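You operate a simulated robot arm through the tools that you are given. There is no shell and no other tool. Be economical: measure what you need, move in short steps, check, and stop when the job is done.

You are at the controls of a simulated two-armed robot. One attempt, no reset.

JOB
Shut the yellow-striped carton's long flaps and tape the seam with the green strip.
Fine: press the strip flat, then push the carton a hand's width back from the table edge.

It is judged by the outcome, as a careful person would: the job done as asked, and still so three seconds after it is handed in. It fails if anything else is knocked over, pushed out of place, dropped, spilled or broken.

ROBOT AND FRAMES
Two 6-joint arms with three-finger grippers on one trunk, on a base that drives. Base frame: it is fixed to the floor where the robot stands at the start and does not move with it; the origin is under the middle of the robot, x ahead of it, y to its left, z up; the surface under the hand at the start is at about z = 0.8. Readings come in m, rad, newtons and seconds.
The left shoulder is at the start at [0.021, 0.17, 1.523], the right one opposite. With the tool pointing down near the work surface each hand reaches from about 0.26 to 0.52 m from the robot's upright axis, wherever it stands, measured 20 degrees to its own side. Places, roughly: back flap of the yellow-striped carton [0.6, 0, 1]; front flap of the yellow-striped carton [0.3, 0, 1]; yellow-striped carton (38x29x17 cm) [0.4, 0, 0.9]. Payload 2.2 kg a hand.
The TCP of each hand is the grasp point between the finger pads, 0.025 m short of the fingertips. In the tool frame z runs along the fingers and y along their closing line. Largest opening 0.104 m; the body of the gripper starts 0.074 m behind the TCP.
Orientation is that of the tool frame in the base frame, as a unit quaternion [x, y, z, w]. With the fingers straight down and closing along the base's y, the tool's x points along the base's -x, its y along +y and its z along -z.

CONTROLS
- The arms move only by the tool drive_tool. It takes "left_targets", "right_targets" or both (then of equal length, played together; a hand with none holds still); each is a list of rows, each an object of numbers (a shift or turn left out is 0, a gripper value left out holds the last): "x", "y", "z": the shift along the tool's x, y, z in units of 50 mm (1.0 is 50 mm); "rx", "ry", "rz": the turn, a rotation vector about the tool's x, y, z in units of 4 degrees (1.0 is 4 degrees); "fingers": the opening, from 0 (shut) to 1 (fully open). In form: [{"x": .., "y": .., "z": .., "rx": .., "ry": .., "rz": .., "fingers": ..}, ...]. A call has 1 to 10 rows; each row shifts and turns the commanded pose from where the row before left it, along the tool's axes as they then stand. A call with a number of a shift or a turn outside -1 to 1 is refused whole. A row lasts 0.2 s, in which the tool goes at most 0.05 m and 0.15 rad; a call with a longer step from one row to the next is refused whole, and so is a gripper value outside its range. Where a pose cannot be reached the arm comes as near as it can. A force on the tool above 40 N (or 10 N above the force at the start of the call, whichever is more), or a blocked arm, ends the call early, and 0.2 s more pass. Each finger halts on what it meets, pressing with about 37 N; the grip force reading is that of the motor and also rises with nothing between the fingers. The clock runs only during rows and for 0.2 s after the last one: add rows that do not move to give the fingers time. The reply holds the time, the measured pose of the TCP, the force on the tool along the base axes, the opening and the grip force, in the units named above and with some noise, with the torque about the TCP (base axes, N m) and any sound that the robot's microphone picked up.
- Cameras (640 x 400 px; columns grow to the right, rows downward): "scene" is now at [0.1357, 0.0433, 1.3982]; the picture's right is [0.51, -0.86, -0.00], its down [-0.63, -0.38, -0.67] and it looks along [0.58, 0.34, -0.74] (base axes); focal length 214 px, centre (320, 200). "left" rides on the left gripper at [0.082, -0.003, -0.104] in its tool frame; the picture's right is [0.04, 1.00, 0.00], its down [-0.75, 0.03, -0.66] and it looks along [-0.66, 0.03, 0.75] (tool axes); focal length 256 px, centre (320, 200). "right" rides on the right gripper at [0.082, 0.003, -0.104] in its tool frame; the picture's right is [-0.04, 1.00, 0.00], its down [-0.75, -0.03, -0.66] and it looks along [-0.66, -0.03, 0.75] (tool axes); focal length 256 px, centre (320, 200). There is no depth. A picture from a camera that has moved, and an enlarged one, comes with that camera's place and axes in the base frame and with its lens.
- camera(camera): a new picture of that camera. The clock stands still meanwhile.
- move_column(by): slides the trunk up (or, below 0, down) by that many m; the arms and the scene camera ride with it, the base frame stays. It gives what a move gives, with no picture.
- drive_base(legs): drives the robot by 1 to 6 legs, each [ahead, left, turn to the left] in m, m and rad, along the robot's own axes; the way and the turn of a leg run together, so that a leg with both is an arc; at most 1.5 m and 3.142 rad a leg. The arms and the cameras ride along, it lands a little off, and it stops where it bumps. It gives what a move gives.
- pan_tilt(pan, tilt): turns the head with the scene camera to pan (to the left, within 1.047 rad either way) and tilt (down, from -0.506 to 1.204), counted from straight ahead of the robot. It gives what a move gives.
- close_up(camera, box): a new picture of the part [left, top, right, bottom] of that camera's present view, enlarged. The clock stands still meanwhile.
- hand_in(): hands the job in; it is judged then, once.

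Work in short steps. Places have to be worked out from the pictures, the camera data and where the tool is seen: move nearer, look again, correct. Check each grasp and each placing, and mend what went wrong. You have 120 turns and 88 pictures in all, those below and enlarged ones among them. Open the grippers and draw the arms clear of the work before you hand the job in, unless the task says otherwise; then end with one line.

The tools are called after "Request:" by a JSON object that holds its "fn" and its "kwargs". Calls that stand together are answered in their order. drive_tool: Moves the arms, as the interface text tells. Its arguments: {"type":"object","properties":{"left_targets":{"type":"array"},"right_targets":{"type":"array"}},"required":[]} The other tools are called the same way: move_column (by) slides the trunk up or down; drive_base (legs) drives the base; pan_tilt (pan, tilt) turns the head that bears the scene camera; camera (camera) takes a picture; close_up (camera, box) takes an enlarged picture of a part of a camera's view; hand_in () hands the job in.

At the start:

```text
t: 0.0
left_tcp_pos: [0.5032, 0.384, 1.1495]
left_tool_rot: [0.0, 1.0, 0.002, 0.0]
left_force: [0.3, 0.0, -0.5]
left_wrist_torque: [0.04, -0.01, 0.01]
left_opening: 0.1039
left_grasp_force: 0.1
right_tcp_pos: [0.6246, -0.0751, 1.2425]
right_tool_rot: [0.0, 1.0, -0.001, 0.001]
right_force: [-0.3, 0.0, 0.1]
right_wrist_torque: [-0.01, 0.02, 0.01]
right_opening: 0.104
right_grasp_force: 0.0
trunk travel left (down, up): [-0.715, 0.027]
robot x, y, heading: [-0.0005, -0.0002, -0.0]
head pan, tilt: [0.536, 0.831]
```

scene: 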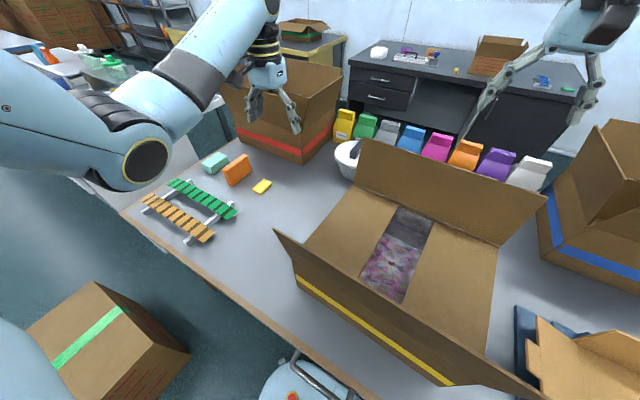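
right: 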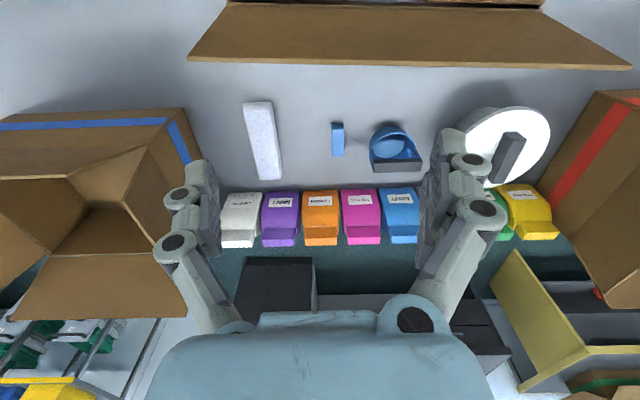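
left: 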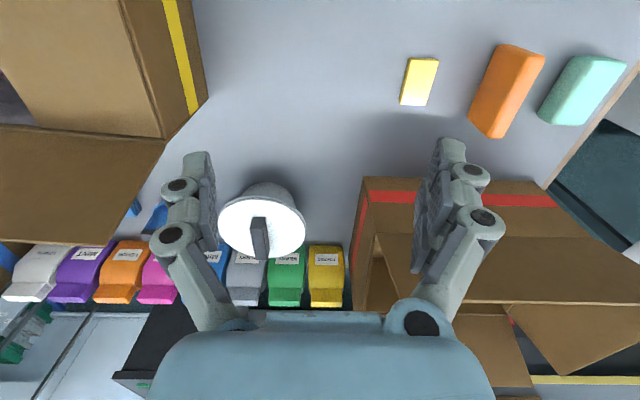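

The carton's short flaps look folded in and the long ones stand up. The strips hang on a rack to the left; I look closer at them and at the carton.

Request:
{"fn": "close_up", "kwargs": {"camera": "scene", "box": [110, 140, 290, 260]}}

Request:
{"fn": "close_up", "kwargs": {"camera": "scene", "box": [250, 120, 640, 400]}}

```text
3.33 times, centred on (200, 200) of scene
camera zoom: at [0.1357, 0.0433, 1.3982], right [0.51, -0.86, 0.0], down [-0.63, -0.38, -0.67], along [0.58, 0.34, -0.74], focal length 715 px, centre (720, 200)
```

zoom: 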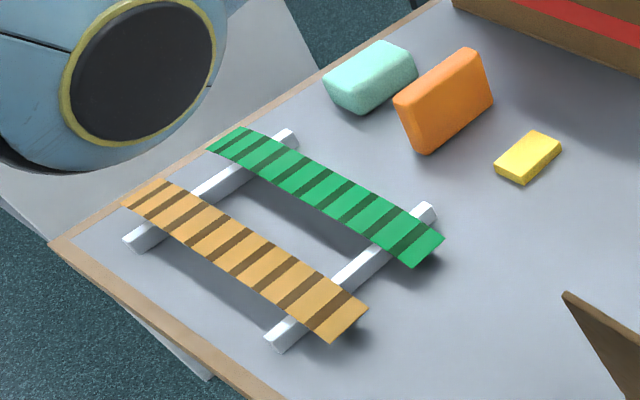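

```text
1.43 times, centred on (445, 260) of scene
camera zoom: at [0.1357, 0.0433, 1.3982], right [0.51, -0.86, 0.0], down [-0.63, -0.38, -0.67], along [0.58, 0.34, -0.74], focal length 306 px, centre (141, 114)
```

zoom: 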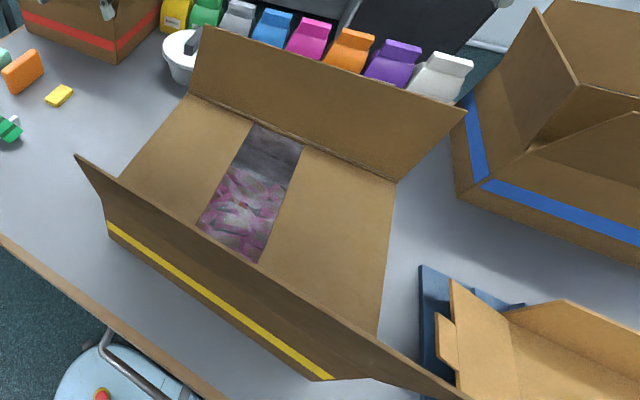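

The green strip lies along y at about x 0.37, y 0.52–0.85, on two rails, and the table edge is at x≈0.20. I look straight ahead and left to see the carton and the floor in the base's way.

Request:
{"fn": "pan_tilt", "kwargs": {"pan": 0, "tilt": 0.9}}

Request:
{"fn": "camera", "kwargs": {"camera": "scene"}}

Request:
{"fn": "pan_tilt", "kwargs": {"pan": 1.04, "tilt": 1.1}}

Request:
{"fn": "camera", "kwargs": {"camera": "scene"}}

```text
t: 1.0
left_tcp_pos: [0.5024, 0.383, 1.1497]
left_tool_rot: [-0.001, 1.0, 0.0, 0.001]
left_force: [0.0, -0.1, -0.5]
left_wrist_torque: [-0.03, 0.0, 0.01]
left_opening: 0.1041
left_grasp_force: 0.1
right_tcp_pos: [0.6251, -0.0756, 1.2424]
right_tool_rot: [0.0, 1.0, -0.001, 0.0]
right_force: [-0.3, 0.3, -0.6]
right_wrist_torque: [0.01, 0.0, -0.01]
right_opening: 0.1041
right_grasp_force: 0.0
trunk travel left (down, up): [-0.715, 0.027]
robot x, y, heading: [-0.0029, -0.001, 0.004]
head pan, tilt: [0.0, 0.901]
```

```text
82 pictures are left
camera scene: at [0.1432, 0.0029, 1.3928], right [0.0, -1.0, 0.0], down [-0.78, 0.0, -0.62], along [0.62, 0.0, -0.78], focal length 214 px, centre (320, 200)
```

scene: 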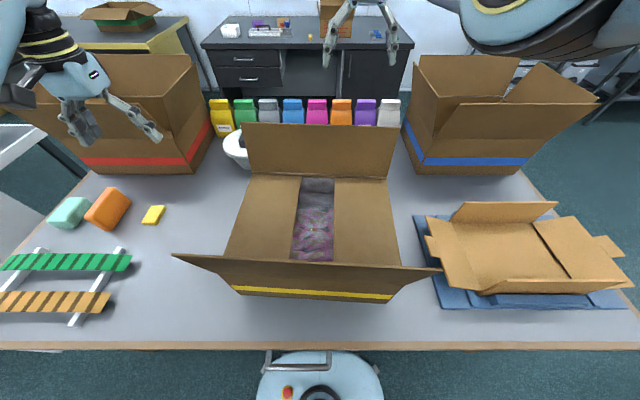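

```text
t: 2.2
left_tcp_pos: [0.5021, 0.3833, 1.1499]
left_tool_rot: [-0.001, 1.0, 0.0, 0.0]
left_force: [-0.6, 1.3, 0.1]
left_wrist_torque: [0.0, -0.01, -0.01]
left_opening: 0.104
left_grasp_force: 0.2
right_tcp_pos: [0.6238, -0.0764, 1.2431]
right_tool_rot: [0.0, 1.0, 0.0, 0.0]
right_force: [0.7, 0.2, -0.1]
right_wrist_torque: [-0.02, 0.01, -0.01]
right_opening: 0.1042
right_grasp_force: 0.1
trunk travel left (down, up): [-0.715, 0.027]
robot x, y, heading: [-0.0007, -0.0004, 0.0]
head pan, tilt: [1.04, 1.1]
```

```text
81 pictures are left
camera scene: at [0.0997, 0.0572, 1.379], right [0.86, -0.51, 0.0], down [-0.45, -0.77, -0.45], along [0.23, 0.39, -0.89], focal length 214 px, centre (320, 200)
```

scene: 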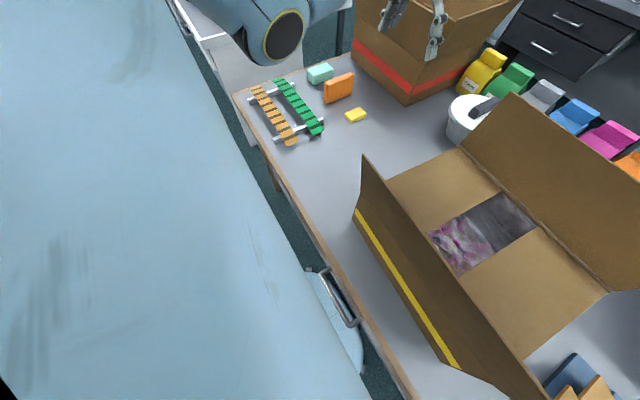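

There is a floor carton to my left; I look at it more exactly before driving that way.

Request:
{"fn": "pan_tilt", "kwargs": {"pan": 0.85, "tilt": 0.75}}

Request:
{"fn": "camera", "kwargs": {"camera": "scene"}}

```text
t: 3.1
left_tcp_pos: [0.5012, 0.3821, 1.149]
left_tool_rot: [-0.001, 1.0, 0.001, 0.0]
left_force: [0.5, 0.2, -0.5]
left_wrist_torque: [0.01, 0.0, 0.03]
left_opening: 0.104
left_grasp_force: 0.0
right_tcp_pos: [0.6241, -0.0744, 1.2413]
right_tool_rot: [0.001, 1.0, 0.0, 0.0]
right_force: [0.4, -0.3, -0.2]
right_wrist_torque: [0.02, 0.03, 0.02]
right_opening: 0.1039
right_grasp_force: 0.0
trunk travel left (down, up): [-0.715, 0.027]
robot x, y, heading: [-0.0028, 0.003, 0.002]
head pan, tilt: [0.85, 0.75]
```

```text
80 pictures are left
camera scene: at [0.1223, 0.0651, 1.4047], right [0.75, -0.66, 0.0], down [-0.45, -0.51, -0.73], along [0.48, 0.55, -0.68], focal length 214 px, centre (320, 200)
```

scene: 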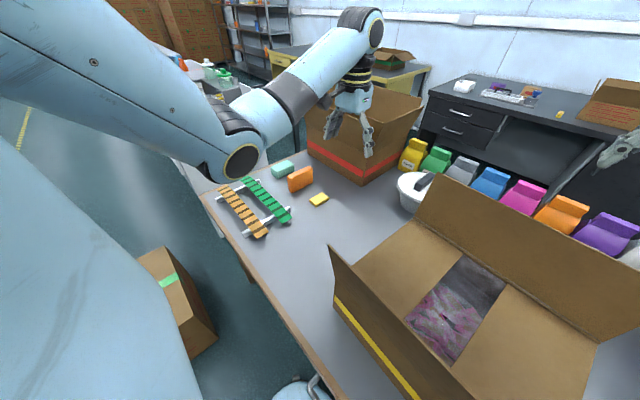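

The floor carton's near side is at y≈0.72, so the base may go left only to about y 0.4. First the flaps: I shut the right hand's fingers and carry it out over and behind the back flap (tip about x 0.62, z 1.10).

Request:
{"fn": "drive_tool", "kwargs": {"right_targets": [{"x": -0.5, "y": 0.5, "fingers": 0}, {"x": -0.7, "y": 0.5}, {"x": -0.7, "y": 0.5}, {}, {}]}}

Request:
{"fn": "pan_tilt", "kwargs": {"pan": 0, "tilt": 0.75}}

Request:
{"fn": "camera", "kwargs": {"camera": "scene"}}

```text
t: 4.3
left_tcp_pos: [0.5019, 0.3829, 1.1485]
left_tool_rot: [-0.001, 1.0, 0.001, 0.001]
left_force: [0.0, 0.6, 0.3]
left_wrist_torque: [0.03, -0.02, 0.0]
left_opening: 0.104
left_grasp_force: 0.0
right_tcp_pos: [0.6506, -0.0489, 1.2415]
right_tool_rot: [0.0, 1.0, -0.001, 0.001]
right_force: [-0.7, -0.2, 0.4]
right_wrist_torque: [0.0, 0.0, -0.02]
right_opening: 0.0
right_grasp_force: 28.6
right hand out of reach, approached as far as the arm can: row 2, 3
trunk travel left (down, up): [-0.715, 0.027]
robot x, y, heading: [0.0024, -0.0026, -0.001]
head pan, tilt: [0.85, 0.75]
```

```text
t: 5.5
left_tcp_pos: [0.5017, 0.3828, 1.1498]
left_tool_rot: [-0.001, 1.0, 0.001, 0.0]
left_force: [-0.4, 0.0, -0.4]
left_wrist_torque: [0.01, -0.01, -0.04]
left_opening: 0.104
left_grasp_force: 0.1
right_tcp_pos: [0.65, -0.0488, 1.2407]
right_tool_rot: [0.0, 1.0, 0.0, 0.0]
right_force: [-0.8, -0.3, 0.5]
right_wrist_torque: [0.01, 0.01, 0.03]
right_opening: 0.0
right_grasp_force: 28.6
trunk travel left (down, up): [-0.715, 0.027]
robot x, y, heading: [0.0016, 0.003, -0.003]
head pan, tilt: [0.0, 0.75]
```

```text
79 pictures are left
camera scene: at [0.1506, 0.0029, 1.4047], right [0.0, -1.0, 0.0], down [-0.68, 0.0, -0.73], along [0.73, 0.0, -0.68], focal length 214 px, centre (320, 200)
```

scene: 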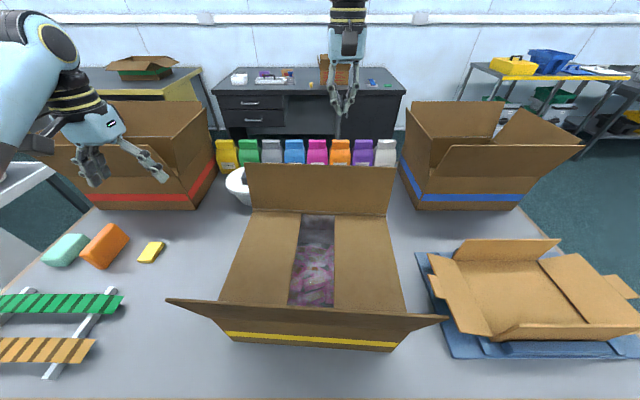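

The right hand ends at x 0.65, its reach limit at this height, just behind the back flap. Lowering the trunk keeps that reach while bringing the fingers down behind the flap, so I lower it 0.17 m.

Request:
{"fn": "move_column", "kwargs": {"by": -0.17}}

Request:
{"fn": "camera", "kwargs": {"camera": "scene"}}

```text
t: 7.4
left_tcp_pos: [0.5019, 0.3819, 0.9799]
left_tool_rot: [-0.001, 1.0, 0.001, 0.0]
left_force: [-0.6, 0.6, 0.0]
left_wrist_torque: [-0.03, 0.03, -0.01]
left_opening: 0.104
left_grasp_force: 0.1
right_tcp_pos: [0.6532, -0.0494, 1.0742]
right_tool_rot: [0.0, 1.0, -0.001, 0.0]
right_force: [0.2, 0.7, 0.1]
right_wrist_torque: [-0.03, 0.02, 0.03]
right_opening: 0.0001
right_grasp_force: 27.8
trunk travel left (down, up): [-0.545, 0.197]
robot x, y, heading: [0.0008, -0.0028, -0.003]
head pan, tilt: [0.0, 0.75]
```

```text
78 pictures are left
camera scene: at [0.1512, 0.0027, 1.2342], right [0.0, -1.0, 0.0], down [-0.68, 0.0, -0.73], along [0.73, 0.0, -0.68], focal length 214 px, centre (320, 200)
```

scene: 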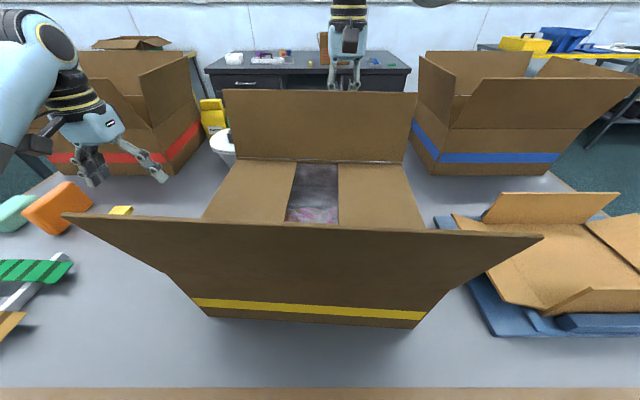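

The fingers are behind the back flap (tip at z≈1.05). I pull it slowly towards the robot, at constant height past upright.

Request:
{"fn": "drive_tool", "kwargs": {"right_targets": [{"x": 0.5, "z": 0.1}, {"x": 0.5, "z": 0.1}, {"x": 0.5}, {"x": 0.5}, {"x": 0.5}]}}

Request:
{"fn": "camera", "kwargs": {"camera": "scene"}}

```text
t: 8.8
left_tcp_pos: [0.5021, 0.3825, 0.9797]
left_tool_rot: [-0.001, 1.0, 0.001, 0.001]
left_force: [-0.2, -0.1, 0.4]
left_wrist_torque: [0.01, 0.0, -0.01]
left_opening: 0.1039
left_grasp_force: 0.2
right_tcp_pos: [0.5755, -0.1081, 1.0456]
right_tool_rot: [0.034, 0.999, -0.035, 0.015]
right_force: [-0.6, 0.8, -0.2]
right_wrist_torque: [0.02, -0.05, -0.02]
right_opening: 0.0003
right_grasp_force: 28.3
right hand out of reach, approached as far as the arm can: row 4, 5
trunk travel left (down, up): [-0.545, 0.197]
robot x, y, heading: [0.0006, -0.001, 0.001]
head pan, tilt: [0.0, 0.75]
stopped in row 5 (right hand): the arm was blocked; the commanded pose is now the measured one
```

```text
77 pictures are left
camera scene: at [0.1516, 0.0027, 1.234], right [0.0, -1.0, 0.0], down [-0.68, 0.0, -0.73], along [0.73, 0.0, -0.68], focal length 214 px, centre (320, 200)
```

scene: 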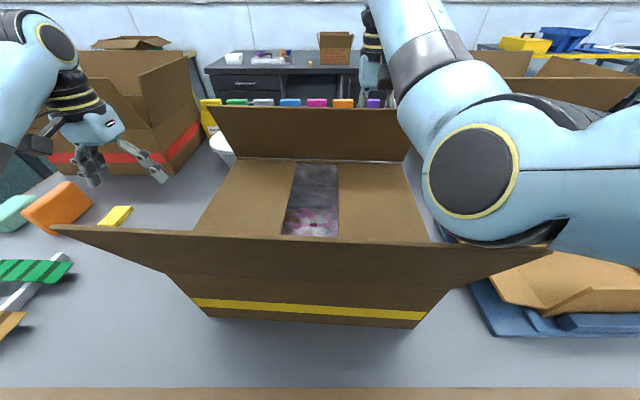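

The elbow swung down low beside the carton and the arm got blocked. I raise the trunk in small lifts and lower the hand back each time, so the arm unfolds upward while the fingers stay behind the flap.

Request:
{"fn": "move_column", "kwargs": {"by": 0.06}}

Request:
{"fn": "drive_tool", "kwargs": {"right_targets": [{"x": -0.3, "z": 0.6}, {"x": -0.1, "z": 0.6}, {}]}}

Request:
{"fn": "camera", "kwargs": {"camera": "scene"}}

```text
t: 9.8
left_tcp_pos: [0.5011, 0.3831, 1.0381]
left_tool_rot: [-0.001, 1.0, 0.001, 0.0]
left_force: [1.1, -0.7, -0.1]
left_wrist_torque: [0.02, 0.02, -0.02]
left_opening: 0.1038
left_grasp_force: 0.0
right_tcp_pos: [0.576, -0.1081, 1.1064]
right_tool_rot: [0.033, 0.999, -0.034, 0.014]
right_force: [0.3, 0.4, -0.5]
right_wrist_torque: [0.01, -0.04, -0.02]
right_opening: 0.0
right_grasp_force: 29.1
trunk travel left (down, up): [-0.605, 0.137]
robot x, y, heading: [-0.002, -0.0001, 0.004]
head pan, tilt: [0.0, 0.75]
```

```text
t: 10.6
left_tcp_pos: [0.5015, 0.3831, 1.0406]
left_tool_rot: [-0.001, 1.0, 0.001, 0.0]
left_force: [-0.4, 0.5, -0.2]
left_wrist_torque: [0.0, -0.01, -0.01]
left_opening: 0.1039
left_grasp_force: 0.0
right_tcp_pos: [0.5932, -0.1085, 1.0468]
right_tool_rot: [0.032, 0.999, -0.031, 0.014]
right_force: [-0.1, 0.3, -0.1]
right_wrist_torque: [0.03, 0.02, -0.01]
right_opening: 0.0
right_grasp_force: 28.1
trunk travel left (down, up): [-0.605, 0.137]
robot x, y, heading: [-0.0022, 0.002, 0.002]
head pan, tilt: [0.0, 0.75]
```

```text
76 pictures are left
camera scene: at [0.1506, 0.003, 1.2945], right [0.0, -1.0, 0.0], down [-0.68, 0.0, -0.73], along [0.73, 0.0, -0.68], focal length 214 px, centre (320, 200)
```

scene: 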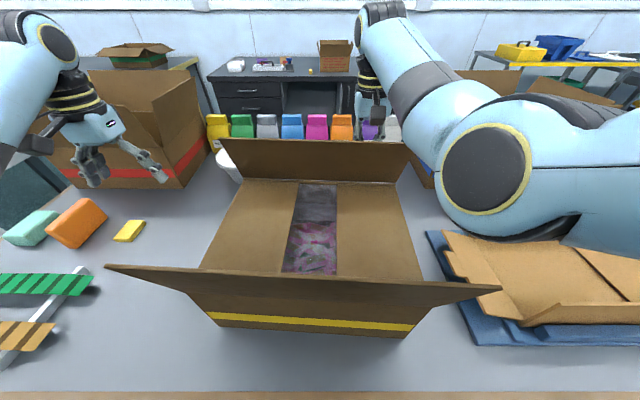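

The elbow is clear now and the flap is near upright. I raise another 0.08 m, bring the hand down, and pull on.

Request:
{"fn": "move_column", "kwargs": {"by": 0.06}}

Request:
{"fn": "drive_tool", "kwargs": {"right_targets": [{"z": 0.6}, {"z": 0.6}, {"x": 0.4, "y": 0.3}, {"x": 0.4, "y": 0.3}, {"x": 0.4, "y": 0.3}, {"x": 0.4}]}}

Request:
{"fn": "camera", "kwargs": {"camera": "scene"}}

```text
t: 11.6
left_tcp_pos: [0.5033, 0.383, 1.0984]
left_tool_rot: [-0.001, 1.0, 0.001, 0.001]
left_force: [0.5, -0.6, -0.7]
left_wrist_torque: [-0.02, -0.01, -0.07]
left_opening: 0.1039
left_grasp_force: 0.1
right_tcp_pos: [0.5974, -0.11, 1.1061]
right_tool_rot: [0.032, 0.999, -0.032, 0.014]
right_force: [0.7, 0.1, 0.8]
right_wrist_torque: [0.02, 0.05, 0.0]
right_opening: 0.0001
right_grasp_force: 28.5
trunk travel left (down, up): [-0.665, 0.077]
robot x, y, heading: [-0.0016, -0.0011, 0.008]
head pan, tilt: [0.0, 0.75]
```

```text
t: 13.0
left_tcp_pos: [0.5018, 0.3829, 1.0991]
left_tool_rot: [-0.001, 1.0, 0.001, 0.002]
left_force: [0.4, 0.6, 0.7]
left_wrist_torque: [0.0, 0.03, -0.03]
left_opening: 0.1038
left_grasp_force: 0.0
right_tcp_pos: [0.5491, -0.168, 1.043]
right_tool_rot: [0.073, 0.992, -0.1, 0.032]
right_force: [0.3, 1.0, 0.1]
right_wrist_torque: [0.01, -0.02, 0.02]
right_opening: 0.0001
right_grasp_force: 28.5
trunk travel left (down, up): [-0.665, 0.077]
robot x, y, heading: [0.0029, -0.0011, -0.002]
head pan, tilt: [0.0, 0.75]
stopped in row 6 (right hand): the arm was blocked; the commanded pose is now the measured one
```

```text
75 pictures are left
camera scene: at [0.1503, 0.0022, 1.3547], right [0.0, -1.0, 0.0], down [-0.68, 0.0, -0.73], along [0.73, 0.0, -0.68], focal length 214 px, centre (320, 200)
```

scene: 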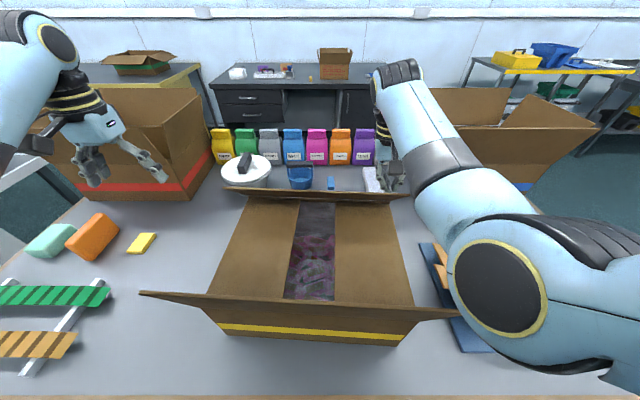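

The flap folded far inward but the arm got blocked again with the elbow low. I raise the trunk fully and see how the flap stands.

Request:
{"fn": "move_column", "kwargs": {"by": 0.07}}

Request:
{"fn": "camera", "kwargs": {"camera": "scene"}}

Request:
{"fn": "camera", "kwargs": {"camera": "right"}}

```text
t: 14.1
left_tcp_pos: [0.501, 0.383, 1.1688]
left_tool_rot: [0.0, 1.0, 0.0, 0.0]
left_force: [0.4, 0.0, 0.2]
left_wrist_torque: [0.03, -0.02, -0.01]
left_opening: 0.1041
left_grasp_force: 0.1
right_tcp_pos: [0.5498, -0.1646, 1.114]
right_tool_rot: [0.073, 0.992, -0.099, 0.033]
right_force: [-0.4, 0.9, 0.1]
right_wrist_torque: [0.0, 0.0, 0.0]
right_opening: 0.0
right_grasp_force: 28.3
trunk travel left (down, up): [-0.735, 0.007]
robot x, y, heading: [-0.0038, -0.0052, 0.001]
head pan, tilt: [0.0, 0.75]
```

```text
74 pictures are left
camera scene: at [0.1507, 0.0026, 1.4247], right [0.0, -1.0, 0.0], down [-0.68, 0.0, -0.73], along [0.73, 0.0, -0.68], focal length 214 px, centre (320, 200)
```

scene: 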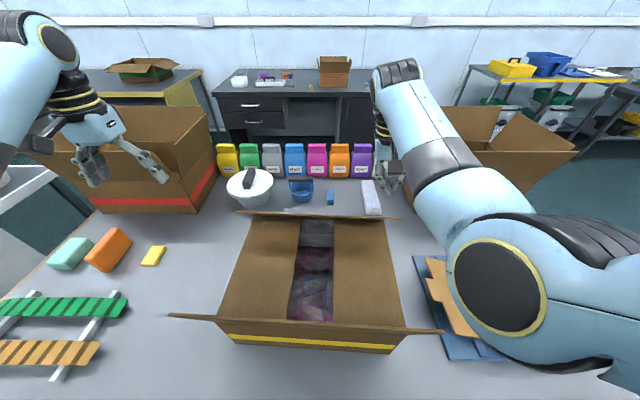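

```text
73 pictures are left
camera right: at [0.4652, -0.1305, 1.2071], right [0.19, 0.96, -0.19], down [0.71, 0.0, 0.71], along [0.68, -0.27, -0.68], focal length 256 px, centre (320, 200)
```

right: 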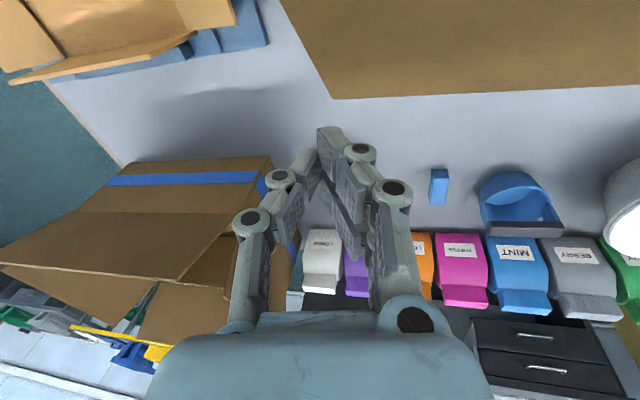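

The back flap stays tilted inward at about 45° by itself. I straighten the right hand, move it over the flap and push it down from above.

Request:
{"fn": "drive_tool", "kwargs": {"right_targets": [{"rx": -0.95, "ry": 0.32, "rz": -0.7}, {"rx": -0.95, "ry": 0.32, "rz": -0.7}, {"rx": -0.95, "ry": 0.32, "rz": -0.7}, {"x": 0.4, "y": 0.2}, {"x": 0.6, "y": 0.4}, {"z": 0.5}, {"z": 0.5}, {}]}}

Request:
{"fn": "camera", "kwargs": {"camera": "scene"}}

```text
t: 16.1
left_tcp_pos: [0.5014, 0.382, 1.1692]
left_tool_rot: [0.0, 1.0, 0.001, 0.001]
left_force: [1.1, 0.4, 0.3]
left_wrist_torque: [0.01, 0.02, -0.02]
left_opening: 0.1037
left_grasp_force: 0.1
right_tcp_pos: [0.5153, -0.1531, 1.0778]
right_tool_rot: [0.006, 1.0, -0.014, 0.016]
right_force: [0.5, -1.0, -0.2]
right_wrist_torque: [0.02, 0.0, 0.03]
right_opening: 0.0
right_grasp_force: 28.3
trunk travel left (down, up): [-0.735, 0.007]
robot x, y, heading: [0.0016, -0.0024, -0.003]
head pan, tilt: [0.0, 0.75]
stopped in row 8 (right hand): the arm was blocked; the commanded pose is now the measured one
```

```text
72 pictures are left
camera scene: at [0.1506, 0.0024, 1.4248], right [0.0, -1.0, 0.0], down [-0.68, 0.0, -0.73], along [0.73, 0.0, -0.68], focal length 214 px, centre (320, 200)
```

scene: 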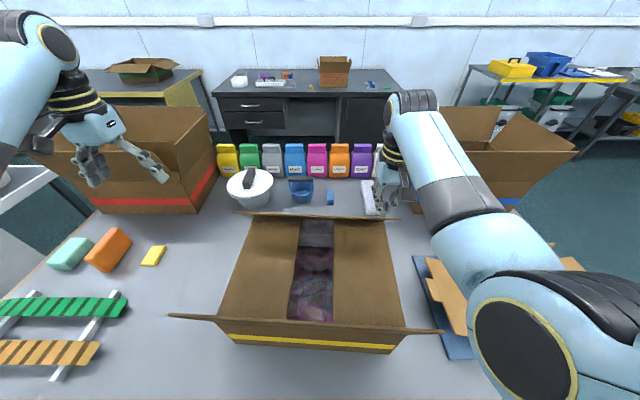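

The arm reports blocked with no tool force. I look to the right to see whether the elbow touches anything.

Request:
{"fn": "pan_tilt", "kwargs": {"pan": -0.8, "tilt": 0.8}}

Request:
{"fn": "camera", "kwargs": {"camera": "scene"}}

```text
t: 17.2
left_tcp_pos: [0.5021, 0.3827, 1.169]
left_tool_rot: [0.0, 1.0, 0.001, 0.001]
left_force: [0.9, -0.1, -0.4]
left_wrist_torque: [0.01, -0.03, 0.03]
left_opening: 0.1041
left_grasp_force: 0.0
right_tcp_pos: [0.5144, -0.153, 1.0769]
right_tool_rot: [0.006, 1.0, -0.014, 0.015]
right_force: [0.3, 0.1, -1.2]
right_wrist_torque: [0.02, 0.0, 0.02]
right_opening: 0.0001
right_grasp_force: 28.2
trunk travel left (down, up): [-0.735, 0.007]
robot x, y, heading: [-0.0015, -0.0006, 0.001]
head pan, tilt: [-0.799, 0.799]
```

```text
71 pictures are left
camera scene: at [0.1238, -0.0552, 1.4208], right [-0.72, -0.7, 0.0], down [-0.5, 0.51, -0.7], along [0.49, -0.5, -0.72], focal length 214 px, centre (320, 200)
```

scene: 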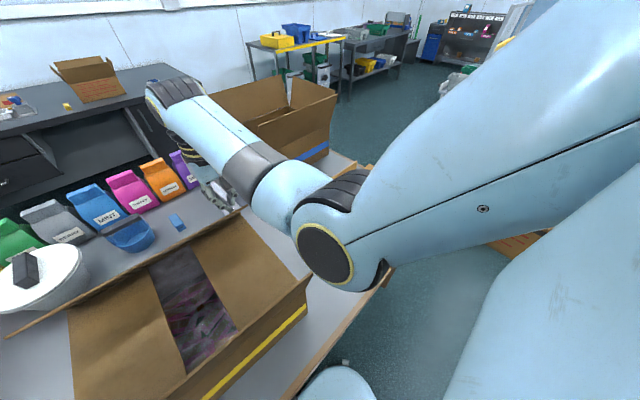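

Nothing visibly blocks the elbow, so it was probably lag from a fast elbow swing. I go on in smaller steps, down onto the flap.

Request:
{"fn": "drive_tool", "kwargs": {"right_targets": [{"x": 0.2, "z": 0.15}, {"x": 0.2, "z": 0.15}, {"x": 0.2, "z": 0.15}, {"z": 0.2}, {"z": 0.2}, {"z": 0.2}, {}]}}

Request:
{"fn": "pan_tilt", "kwargs": {"pan": -0.2, "tilt": 0.8}}

Request:
{"fn": "camera", "kwargs": {"camera": "scene"}}

```text
t: 18.8
left_tcp_pos: [0.502, 0.3825, 1.1687]
left_tool_rot: [0.0, 1.0, 0.0, 0.001]
left_force: [0.0, -0.6, 0.5]
left_wrist_torque: [0.01, 0.0, -0.02]
left_opening: 0.104
left_grasp_force: 0.1
right_tcp_pos: [0.5009, -0.1669, 1.0341]
right_tool_rot: [0.01, 0.999, -0.022, 0.027]
right_force: [-0.4, -0.9, 0.4]
right_wrist_torque: [-0.02, -0.03, 0.04]
right_opening: 0.0001
right_grasp_force: 28.9
trunk travel left (down, up): [-0.735, 0.007]
robot x, y, heading: [-0.0006, 0.0039, 0.001]
head pan, tilt: [-0.799, 0.799]
```

```text
t: 19.8
left_tcp_pos: [0.5024, 0.3833, 1.1701]
left_tool_rot: [-0.001, 1.0, 0.0, 0.0]
left_force: [0.2, -0.7, 0.6]
left_wrist_torque: [-0.05, 0.03, 0.01]
left_opening: 0.1039
left_grasp_force: 0.1
right_tcp_pos: [0.4984, -0.1686, 1.0327]
right_tool_rot: [0.01, 0.999, -0.024, 0.026]
right_force: [0.4, 0.2, -0.8]
right_wrist_torque: [-0.01, 0.0, -0.01]
right_opening: 0.0
right_grasp_force: 28.3
trunk travel left (down, up): [-0.735, 0.007]
robot x, y, heading: [-0.0033, -0.0016, 0.003]
head pan, tilt: [-0.201, 0.799]
```

```text
70 pictures are left
camera scene: at [0.1466, -0.0136, 1.4208], right [-0.2, -0.98, 0.0], down [-0.7, 0.14, -0.7], along [0.68, -0.14, -0.72], focal length 214 px, centre (320, 200)
```

scene: 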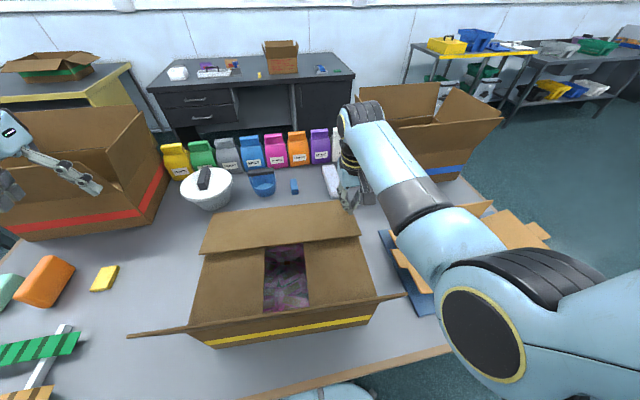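

The back flap is now nearly down. I keep pressing, sliding inward and down.

Request:
{"fn": "drive_tool", "kwargs": {"right_targets": [{"x": 0.2, "y": 0.25, "z": 0.1}, {"x": 0.2, "y": 0.25, "z": 0.1}, {"x": 0.2, "y": 0.25, "z": 0.1}, {"x": 0.2, "y": 0.25, "z": 0.1}, {"z": 0.1}, {"z": 0.1}, {}]}}

Request:
{"fn": "camera", "kwargs": {"camera": "scene"}}

```text
t: 20.9
left_tcp_pos: [0.5018, 0.3827, 1.1689]
left_tool_rot: [0.0, 1.0, 0.0, 0.001]
left_force: [1.3, -0.1, -0.3]
left_wrist_torque: [-0.02, 0.02, -0.01]
left_opening: 0.1038
left_grasp_force: 0.0
right_tcp_pos: [0.5166, -0.1985, 1.0423]
right_tool_rot: [0.026, 0.993, -0.082, 0.077]
right_force: [0.1, -0.3, 0.0]
right_wrist_torque: [0.03, 0.0, 0.03]
right_opening: 0.0
right_grasp_force: 27.9
trunk travel left (down, up): [-0.735, 0.007]
robot x, y, heading: [-0.0009, -0.0006, -0.003]
head pan, tilt: [-0.201, 0.799]
stopped in row 5 (right hand): the arm was blocked; the commanded pose is now the measured one
```

```text
69 pictures are left
camera scene: at [0.1467, -0.0138, 1.4208], right [-0.2, -0.98, 0.0], down [-0.7, 0.14, -0.7], along [0.68, -0.14, -0.72], focal length 214 px, centre (320, 200)
```

scene: 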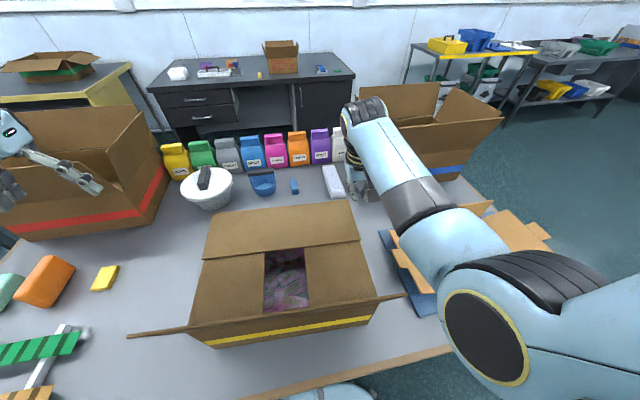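

The arm reads as blocked because the elbow hangs by the front flap's right end, but the back flap looks flat now. I lift the right hand clear and straighten it, then check that the flap stays.

Request:
{"fn": "drive_tool", "kwargs": {"right_targets": [{"z": -0.6}, {"z": -0.8}, {"z": -0.8, "rx": -0.59, "ry": 0.55, "rz": -0.19}, {"z": -0.6, "rx": -0.59, "ry": 0.55, "rz": -0.19}, {"rx": -0.59, "ry": 0.55, "rz": -0.19}, {"rx": -0.59, "ry": 0.55, "rz": -0.19}, {}]}}

Request:
{"fn": "pan_tilt", "kwargs": {"pan": 0, "tilt": 0.9}}

Request:
{"fn": "camera", "kwargs": {"camera": "scene"}}

```text
t: 22.5
left_tcp_pos: [0.5018, 0.3837, 1.17]
left_tool_rot: [0.0, 1.0, 0.001, 0.0]
left_force: [0.5, -0.2, 0.8]
left_wrist_torque: [0.0, 0.0, -0.01]
left_opening: 0.1043
left_grasp_force: 0.0
right_tcp_pos: [0.5085, -0.1674, 1.1559]
right_tool_rot: [-0.002, 1.0, 0.003, 0.0]
right_force: [-0.1, 0.9, 0.7]
right_wrist_torque: [-0.04, -0.03, -0.02]
right_opening: 0.0
right_grasp_force: 28.7
right hand out of reach, approached as far as the arm can: row 4, 5, 6
trunk travel left (down, up): [-0.735, 0.007]
robot x, y, heading: [-0.0011, -0.0001, -0.003]
head pan, tilt: [-0.201, 0.799]
```

```text
t: 23.2
left_tcp_pos: [0.5038, 0.3834, 1.1694]
left_tool_rot: [0.0, 1.0, 0.001, 0.001]
left_force: [-0.1, 0.7, -0.5]
left_wrist_torque: [0.03, 0.0, -0.01]
left_opening: 0.104
left_grasp_force: 0.1
right_tcp_pos: [0.5069, -0.1691, 1.1566]
right_tool_rot: [-0.001, 1.0, 0.002, 0.0]
right_force: [0.0, -0.5, -0.2]
right_wrist_torque: [0.02, 0.02, -0.01]
right_opening: 0.0
right_grasp_force: 28.6
trunk travel left (down, up): [-0.735, 0.007]
robot x, y, heading: [-0.0, -0.0006, 0.003]
head pan, tilt: [0.0, 0.901]
```

```text
68 pictures are left
camera scene: at [0.1432, 0.0024, 1.4129], right [0.0, -1.0, 0.0], down [-0.78, 0.0, -0.62], along [0.62, 0.0, -0.78], focal length 214 px, centre (320, 200)
```

scene: 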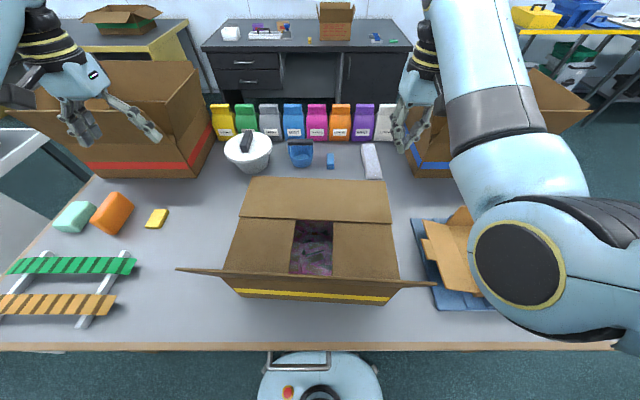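

The back flap lies flat and stays. Now I back up 0.2 m so that a hand can get in front of the front flap.

Request:
{"fn": "drive_base", "kwargs": {"legs": [[-0.2, 0, 0]]}}

Request:
{"fn": "camera", "kwargs": {"camera": "scene"}}

```text
t: 24.8
left_tcp_pos: [0.3044, 0.3838, 1.1699]
left_tool_rot: [-0.002, 1.0, 0.001, 0.001]
left_force: [-0.8, 0.1, -0.5]
left_wrist_torque: [0.03, -0.04, -0.01]
left_opening: 0.1039
left_grasp_force: 0.1
right_tcp_pos: [0.3137, -0.1685, 1.1568]
right_tool_rot: [-0.001, 1.0, 0.002, 0.0]
right_force: [-0.2, -0.6, -0.2]
right_wrist_torque: [0.02, -0.04, 0.01]
right_opening: 0.0
right_grasp_force: 28.2
trunk travel left (down, up): [-0.735, 0.007]
robot x, y, heading: [-0.1984, -0.0008, -0.001]
head pan, tilt: [0.0, 0.901]
```

```text
67 pictures are left
camera scene: at [-0.0528, 0.0027, 1.413], right [0.0, -1.0, 0.0], down [-0.78, 0.0, -0.62], along [0.62, 0.0, -0.78], focal length 214 px, centre (320, 200)
```

scene: 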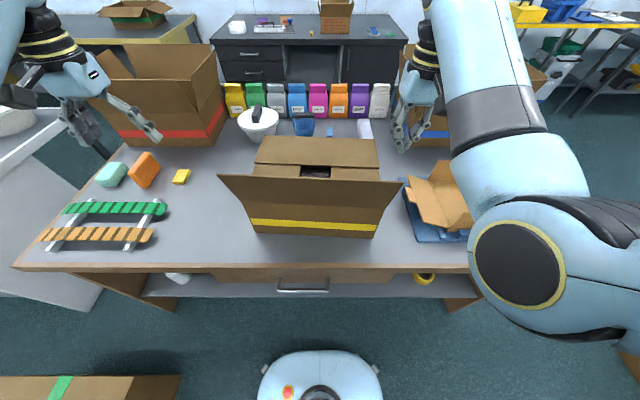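

Table edge x≈0.19, carton front x≈0.285; the front flap's top is near x 0.245, z 1.10. I raise the right hand, carry it back over the flap, and lower it in front of the flap.

Request:
{"fn": "drive_tool", "kwargs": {"right_targets": [{"z": -0.6}, {"z": -0.6}, {}]}}

```text
t: 25.6
left_tcp_pos: [0.3054, 0.384, 1.1696]
left_tool_rot: [-0.001, 1.0, 0.001, 0.001]
left_force: [0.1, -0.7, -0.1]
left_wrist_torque: [-0.03, 0.02, -0.01]
left_opening: 0.1041
left_grasp_force: 0.1
right_tcp_pos: [0.3401, -0.1631, 1.1781]
right_tool_rot: [-0.002, 1.0, 0.002, 0.001]
right_force: [0.1, 1.3, -0.8]
right_wrist_torque: [0.03, 0.03, 0.01]
right_opening: 0.0001
right_grasp_force: 28.2
right hand out of reach, approached as far as the arm can: row 1, 2
trunk travel left (down, up): [-0.735, 0.007]
robot x, y, heading: [-0.1956, -0.0004, 0.004]
head pan, tilt: [0.0, 0.901]
```

The arm has an inner reach limit (about 0.5 m at this height), so I get the hand over and in front of the flap by driving back 0.17 m; fingertips at z≈1.153 pass above the flap.

Request:
{"fn": "drive_base", "kwargs": {"legs": [[-0.17, 0, 0]]}}

Request:
{"fn": "camera", "kwargs": {"camera": "scene"}}

Request:
{"fn": "camera", "kwargs": {"camera": "right"}}

```text
t: 27.1
left_tcp_pos: [0.1335, 0.3845, 1.1697]
left_tool_rot: [-0.003, 1.0, 0.0, 0.0]
left_force: [-0.3, -0.5, 1.0]
left_wrist_torque: [0.01, -0.02, -0.01]
left_opening: 0.1039
left_grasp_force: 0.0
right_tcp_pos: [0.169, -0.1601, 1.1783]
right_tool_rot: [-0.003, 1.0, 0.001, 0.002]
right_force: [0.0, 0.7, 0.9]
right_wrist_torque: [-0.05, -0.05, -0.05]
right_opening: 0.0001
right_grasp_force: 28.3
trunk travel left (down, up): [-0.735, 0.007]
robot x, y, heading: [-0.365, -0.0024, 0.005]
head pan, tilt: [0.0, 0.901]
```

```text
66 pictures are left
camera scene: at [-0.2234, 0.0026, 1.4129], right [0.01, -1.0, 0.0], down [-0.78, -0.01, -0.62], along [0.62, 0.0, -0.78], focal length 214 px, centre (320, 200)
```

scene: 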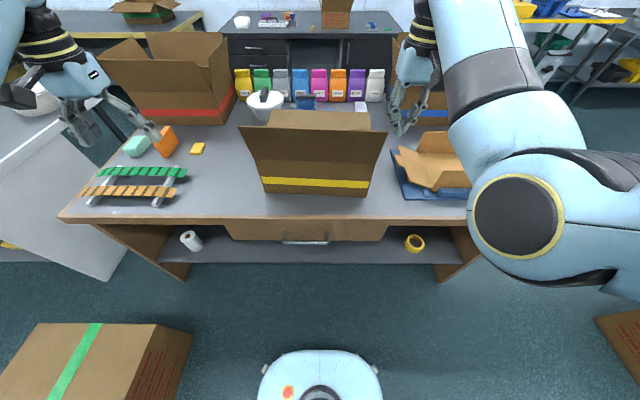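

```text
65 pictures are left
camera right: at [0.0887, -0.1587, 1.28], right [0.03, 1.0, 0.0], down [0.75, -0.03, 0.66], along [0.66, -0.02, -0.75], focal length 256 px, centre (320, 200)
```

right: 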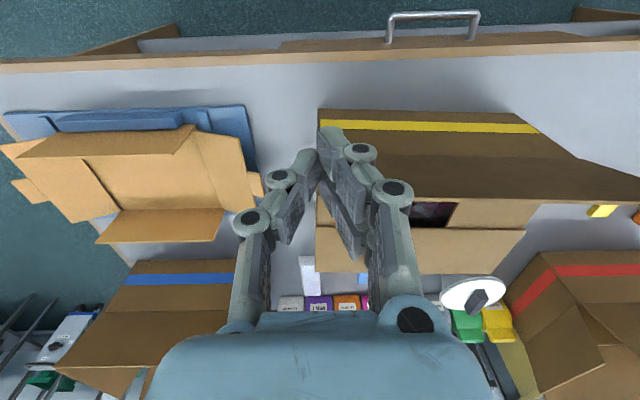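

The hand is in front of the flap. I lower it to z≈1.07 and shift it towards the flap's middle, then push forward slowly.

Request:
{"fn": "drive_tool", "kwargs": {"right_targets": [{"z": 0.5, "y": 0.3}, {"z": 0.5, "y": 0.3}, {"z": 0.5, "y": 0.3}, {"z": 0.5, "y": 0.3}, {"x": -0.4}, {"x": -0.4}, {"x": -0.4}, {"x": -0.4}, {}]}}

Request:
{"fn": "camera", "kwargs": {"camera": "scene"}}

```text
t: 29.1
left_tcp_pos: [0.1326, 0.3854, 1.1692]
left_tool_rot: [-0.004, 1.0, 0.0, 0.001]
left_force: [-0.1, 0.3, 1.0]
left_wrist_torque: [0.0, 0.0, -0.01]
left_opening: 0.1041
left_grasp_force: 0.1
right_tcp_pos: [0.2479, -0.1019, 1.0796]
right_tool_rot: [-0.003, 1.0, 0.001, 0.002]
right_force: [0.0, 0.5, 0.0]
right_wrist_torque: [0.0, -0.04, 0.02]
right_opening: 0.0001
right_grasp_force: 28.3
trunk travel left (down, up): [-0.735, 0.007]
robot x, y, heading: [-0.3655, -0.0042, 0.007]
head pan, tilt: [0.0, 0.901]
```

```text
64 pictures are left
camera scene: at [-0.2235, 0.0023, 1.4129], right [0.01, -1.0, 0.0], down [-0.78, 0.0, -0.62], along [0.62, 0.0, -0.78], focal length 214 px, centre (320, 200)
```

scene: 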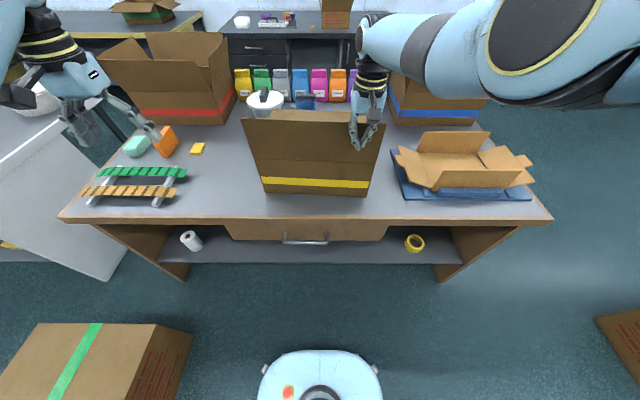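

The elbow is now up and the flap is coming upright, but the arm's reach is about spent, so I push on by driving the base forward 0.06 m.

Request:
{"fn": "drive_base", "kwargs": {"legs": [[0.06, 0, 0]]}}

Request:
{"fn": "camera", "kwargs": {"camera": "scene"}}

```text
t: 30.1
left_tcp_pos: [0.1923, 0.3863, 1.1697]
left_tool_rot: [-0.005, 1.0, 0.001, 0.002]
left_force: [-0.3, -1.0, 0.1]
left_wrist_torque: [0.0, 0.02, -0.01]
left_opening: 0.1039
left_grasp_force: 0.0
right_tcp_pos: [0.3077, -0.101, 1.0803]
right_tool_rot: [-0.004, 1.0, 0.002, 0.003]
right_force: [-0.9, 0.6, -0.1]
right_wrist_torque: [-0.02, 0.01, 0.0]
right_opening: 0.0
right_grasp_force: 28.4
trunk travel left (down, up): [-0.735, 0.007]
robot x, y, heading: [-0.3043, 0.0003, 0.013]
head pan, tilt: [0.0, 0.901]
```

```text
63 pictures are left
camera scene: at [-0.165, 0.0029, 1.4132], right [0.01, -1.0, 0.0], down [-0.78, -0.01, -0.62], along [0.62, 0.0, -0.78], focal length 214 px, centre (320, 200)
```

scene: 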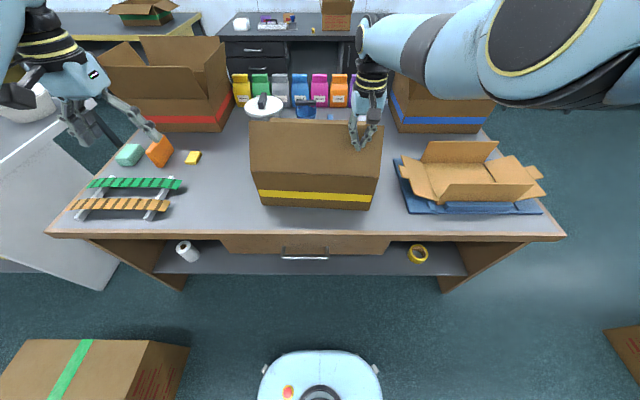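

The flap is past upright. I drive another 0.07 m forward, then lower the hand.

Request:
{"fn": "drive_base", "kwargs": {"legs": [[0.065, 0, 0]]}}

Request:
{"fn": "drive_tool", "kwargs": {"right_targets": [{"z": 0.2}, {"z": 0.2}, {"z": 0.2}, {"z": 0.2}, {}]}}

Request:
{"fn": "camera", "kwargs": {"camera": "scene"}}

```text
t: 31.1
left_tcp_pos: [0.2577, 0.386, 1.1711]
left_tool_rot: [-0.005, 1.0, 0.001, 0.001]
left_force: [0.0, 0.1, -0.1]
left_wrist_torque: [0.01, -0.01, -0.01]
left_opening: 0.1037
left_grasp_force: 0.1
right_tcp_pos: [0.3722, -0.1021, 1.0801]
right_tool_rot: [-0.005, 1.0, 0.001, 0.002]
right_force: [-0.1, -0.5, -0.3]
right_wrist_torque: [-0.01, -0.04, 0.02]
right_opening: 0.0
right_grasp_force: 28.3
trunk travel left (down, up): [-0.735, 0.007]
robot x, y, heading: [-0.2394, -0.0003, 0.005]
head pan, tilt: [0.0, 0.901]
```

```text
t: 32.2
left_tcp_pos: [0.261, 0.3848, 1.1695]
left_tool_rot: [-0.004, 1.0, 0.0, 0.001]
left_force: [-0.1, 0.0, -0.3]
left_wrist_torque: [-0.02, -0.01, -0.02]
left_opening: 0.104
left_grasp_force: 0.1
right_tcp_pos: [0.3639, -0.1066, 1.0424]
right_tool_rot: [-0.004, 1.0, 0.002, 0.0]
right_force: [-0.1, -0.6, -0.5]
right_wrist_torque: [0.02, 0.0, -0.01]
right_opening: 0.0
right_grasp_force: 28.2
right hand out of reach, approached as far as the arm can: row 2, 3, 4
trunk travel left (down, up): [-0.735, 0.007]
robot x, y, heading: [-0.2393, -0.0006, 0.009]
head pan, tilt: [0.0, 0.901]
```

```text
62 pictures are left
camera scene: at [-0.0963, 0.0032, 1.4128], right [0.01, -1.0, 0.0], down [-0.78, -0.01, -0.62], along [0.62, 0.0, -0.78], focal length 214 px, centre (320, 200)
```

scene: 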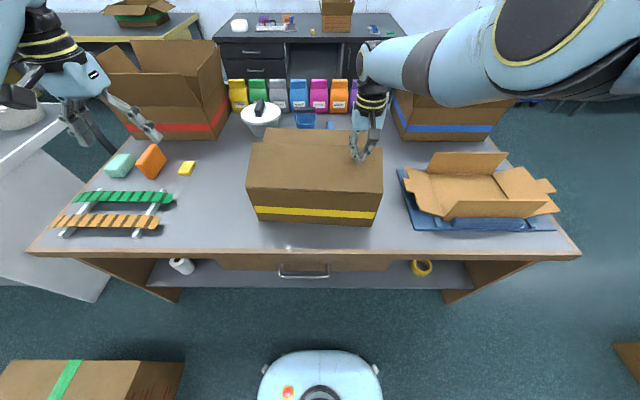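

The front flap is well down. I drive 0.05 m on, then lower to press it flat.

Request:
{"fn": "drive_base", "kwargs": {"legs": [[0.05, 0, 0]]}}

Request:
{"fn": "drive_tool", "kwargs": {"right_targets": [{"z": 0.2, "x": 0.2}, {"z": 0.2, "x": 0.2}, {"z": 0.2}, {"z": 0.15}, {}]}}

Request:
{"fn": "camera", "kwargs": {"camera": "scene"}}

```text
t: 33.2
left_tcp_pos: [0.3055, 0.3871, 1.1728]
left_tool_rot: [-0.004, 1.0, 0.001, 0.001]
left_force: [0.1, -0.1, 0.6]
left_wrist_torque: [0.01, -0.03, -0.03]
left_opening: 0.1043
left_grasp_force: 0.1
right_tcp_pos: [0.4116, -0.1039, 1.045]
right_tool_rot: [-0.005, 1.0, 0.001, 0.002]
right_force: [0.5, -0.1, 0.6]
right_wrist_torque: [0.0, -0.02, -0.01]
right_opening: 0.0
right_grasp_force: 28.3
trunk travel left (down, up): [-0.735, 0.007]
robot x, y, heading: [-0.192, -0.0034, 0.008]
head pan, tilt: [0.0, 0.901]
```

```text
t: 34.4
left_tcp_pos: [0.31, 0.3867, 1.1696]
left_tool_rot: [-0.004, 1.0, 0.0, 0.0]
left_force: [-0.4, 0.5, -0.9]
left_wrist_torque: [0.01, 0.02, 0.01]
left_opening: 0.1042
left_grasp_force: 0.0
right_tcp_pos: [0.394, -0.104, 1.0064]
right_tool_rot: [-0.004, 1.0, 0.002, 0.001]
right_force: [-0.1, -0.4, -0.2]
right_wrist_torque: [-0.03, 0.01, -0.01]
right_opening: 0.0
right_grasp_force: 28.5
trunk travel left (down, up): [-0.735, 0.007]
robot x, y, heading: [-0.188, 0.0001, 0.007]
head pan, tilt: [0.0, 0.901]
```

```text
61 pictures are left
camera scene: at [-0.0462, 0.0032, 1.4128], right [0.01, -1.0, 0.0], down [-0.78, -0.01, -0.62], along [0.62, 0.0, -0.78], focal length 214 px, centre (320, 200)
```

scene: 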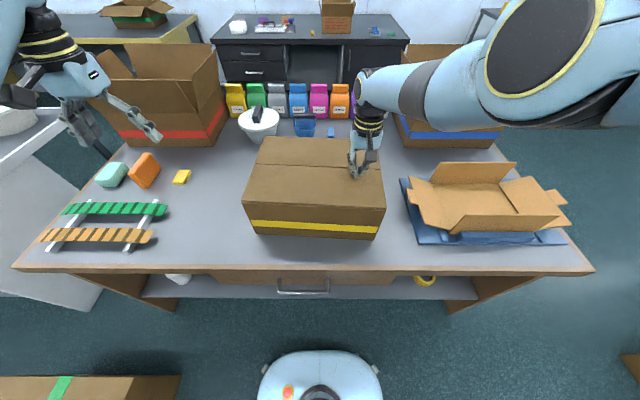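

Both flaps look shut. I enlarge the seam.

Request:
{"fn": "close_up", "kwargs": {"camera": "scene", "box": [230, 125, 400, 245]}}

Request:
{"fn": "drive_tool", "kwargs": {"right_targets": [{"z": 0.1}, {"z": 0.1}, {}]}}

```text
3.33 times, centred on (315, 185) of scene
camera zoom: at [-0.0462, 0.0032, 1.4128], right [0.01, -1.0, 0.0], down [-0.78, -0.01, -0.62], along [0.62, 0.0, -0.78], focal length 715 px, centre (337, 250)
```

zoom: 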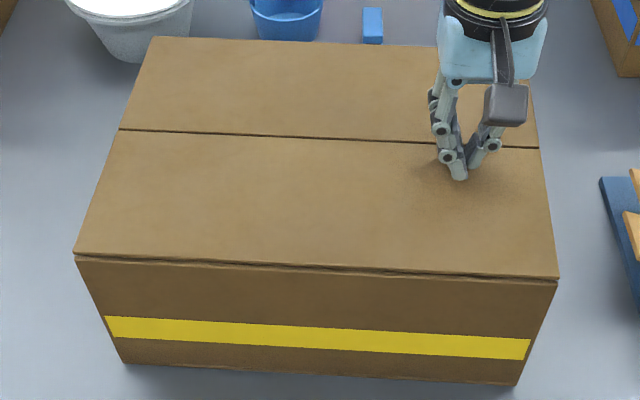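

```text
t: 35.2
left_tcp_pos: [0.3092, 0.3851, 1.1699]
left_tool_rot: [-0.005, 1.0, 0.0, 0.0]
left_force: [0.1, -0.2, -0.6]
left_wrist_torque: [-0.02, 0.0, 0.03]
left_opening: 0.1043
left_grasp_force: 0.1
right_tcp_pos: [0.3914, -0.1056, 1.0032]
right_tool_rot: [-0.004, 1.0, 0.003, 0.001]
right_force: [0.3, 0.8, -0.6]
right_wrist_torque: [0.0, -0.02, 0.01]
right_opening: 0.0001
right_grasp_force: 28.3
right hand out of reach, approached as far as the arm can: row 2
trunk travel left (down, up): [-0.735, 0.007]
robot x, y, heading: [-0.1923, -0.0019, 0.005]
head pan, tilt: [0.0, 0.901]
```

Both flaps are shut and the seam runs from about (0.438, 0.20) to (0.42, -0.18), the carton being turned slightly. I lift the right hand clear, then drive left and turn towards the strip, keeping off the floor carton.

Request:
{"fn": "drive_tool", "kwargs": {"right_targets": [{"z": -0.8, "fingers": 0.7}, {"z": -0.8}, {"z": -0.8}, {}]}}

Request:
{"fn": "drive_base", "kwargs": {"legs": [[0, 0.4, 0], [0.14, 0, 0], [0, 0, 0.44]]}}

Request:
{"fn": "pan_tilt", "kwargs": {"pan": 0.2, "tilt": 0.9}}

Request:
{"fn": "camera", "kwargs": {"camera": "scene"}}

```text
t: 36.2
left_tcp_pos: [0.3099, 0.3866, 1.1696]
left_tool_rot: [-0.004, 1.0, 0.001, 0.0]
left_force: [0.3, 0.6, 0.4]
left_wrist_torque: [0.0, 0.01, -0.01]
left_opening: 0.1037
left_grasp_force: 0.0
right_tcp_pos: [0.392, -0.1086, 1.1222]
right_tool_rot: [-0.005, 1.0, 0.002, 0.001]
right_force: [0.2, 0.2, -0.2]
right_wrist_torque: [0.02, -0.02, -0.03]
right_opening: 0.0728
right_grasp_force: 0.1
trunk travel left (down, up): [-0.735, 0.007]
robot x, y, heading: [-0.1908, 0.0023, 0.005]
head pan, tilt: [0.0, 0.901]
```

```text
t: 40.9
left_tcp_pos: [0.2366, 0.9549, 1.1696]
left_tool_rot: [-0.223, 0.975, 0.0, -0.001]
left_force: [0.3, -0.5, 0.3]
left_wrist_torque: [0.02, 0.0, 0.01]
left_opening: 0.1037
left_grasp_force: 0.2
right_tcp_pos: [0.5216, 0.5448, 1.1234]
right_tool_rot: [-0.224, 0.975, 0.002, 0.001]
right_force: [0.0, 0.2, -0.1]
right_wrist_torque: [-0.01, -0.02, 0.01]
right_opening: 0.0726
right_grasp_force: 0.1
trunk travel left (down, up): [-0.735, 0.007]
robot x, y, heading: [-0.0488, 0.3925, 0.447]
head pan, tilt: [0.0, 0.901]
```

```text
t: 41.6
left_tcp_pos: [0.2353, 0.9557, 1.1694]
left_tool_rot: [-0.223, 0.975, 0.0, 0.0]
left_force: [1.1, -1.0, 0.2]
left_wrist_torque: [0.01, 0.01, -0.02]
left_opening: 0.1042
left_grasp_force: 0.1
right_tcp_pos: [0.5221, 0.5449, 1.1223]
right_tool_rot: [-0.224, 0.975, 0.002, 0.001]
right_force: [0.3, -0.2, -0.4]
right_wrist_torque: [-0.03, -0.01, -0.01]
right_opening: 0.073
right_grasp_force: 0.1
trunk travel left (down, up): [-0.735, 0.007]
robot x, y, heading: [-0.0465, 0.388, 0.449]
head pan, tilt: [0.201, 0.901]
```

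```text
59 pictures are left
camera scene: at [0.0705, 0.4713, 1.4129], right [0.6, -0.8, 0.0], down [-0.62, -0.47, -0.62], along [0.49, 0.38, -0.78], focal length 214 px, centre (320, 200)
```

scene: 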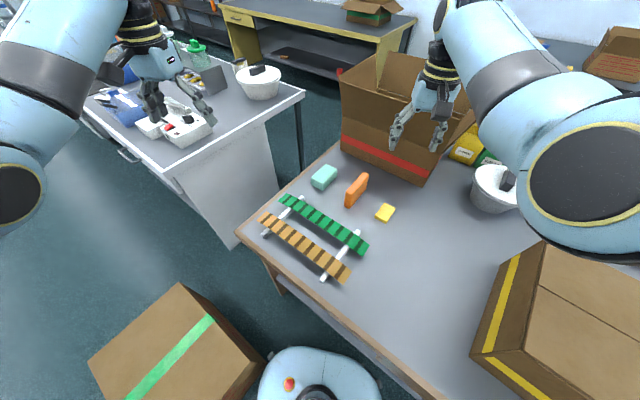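

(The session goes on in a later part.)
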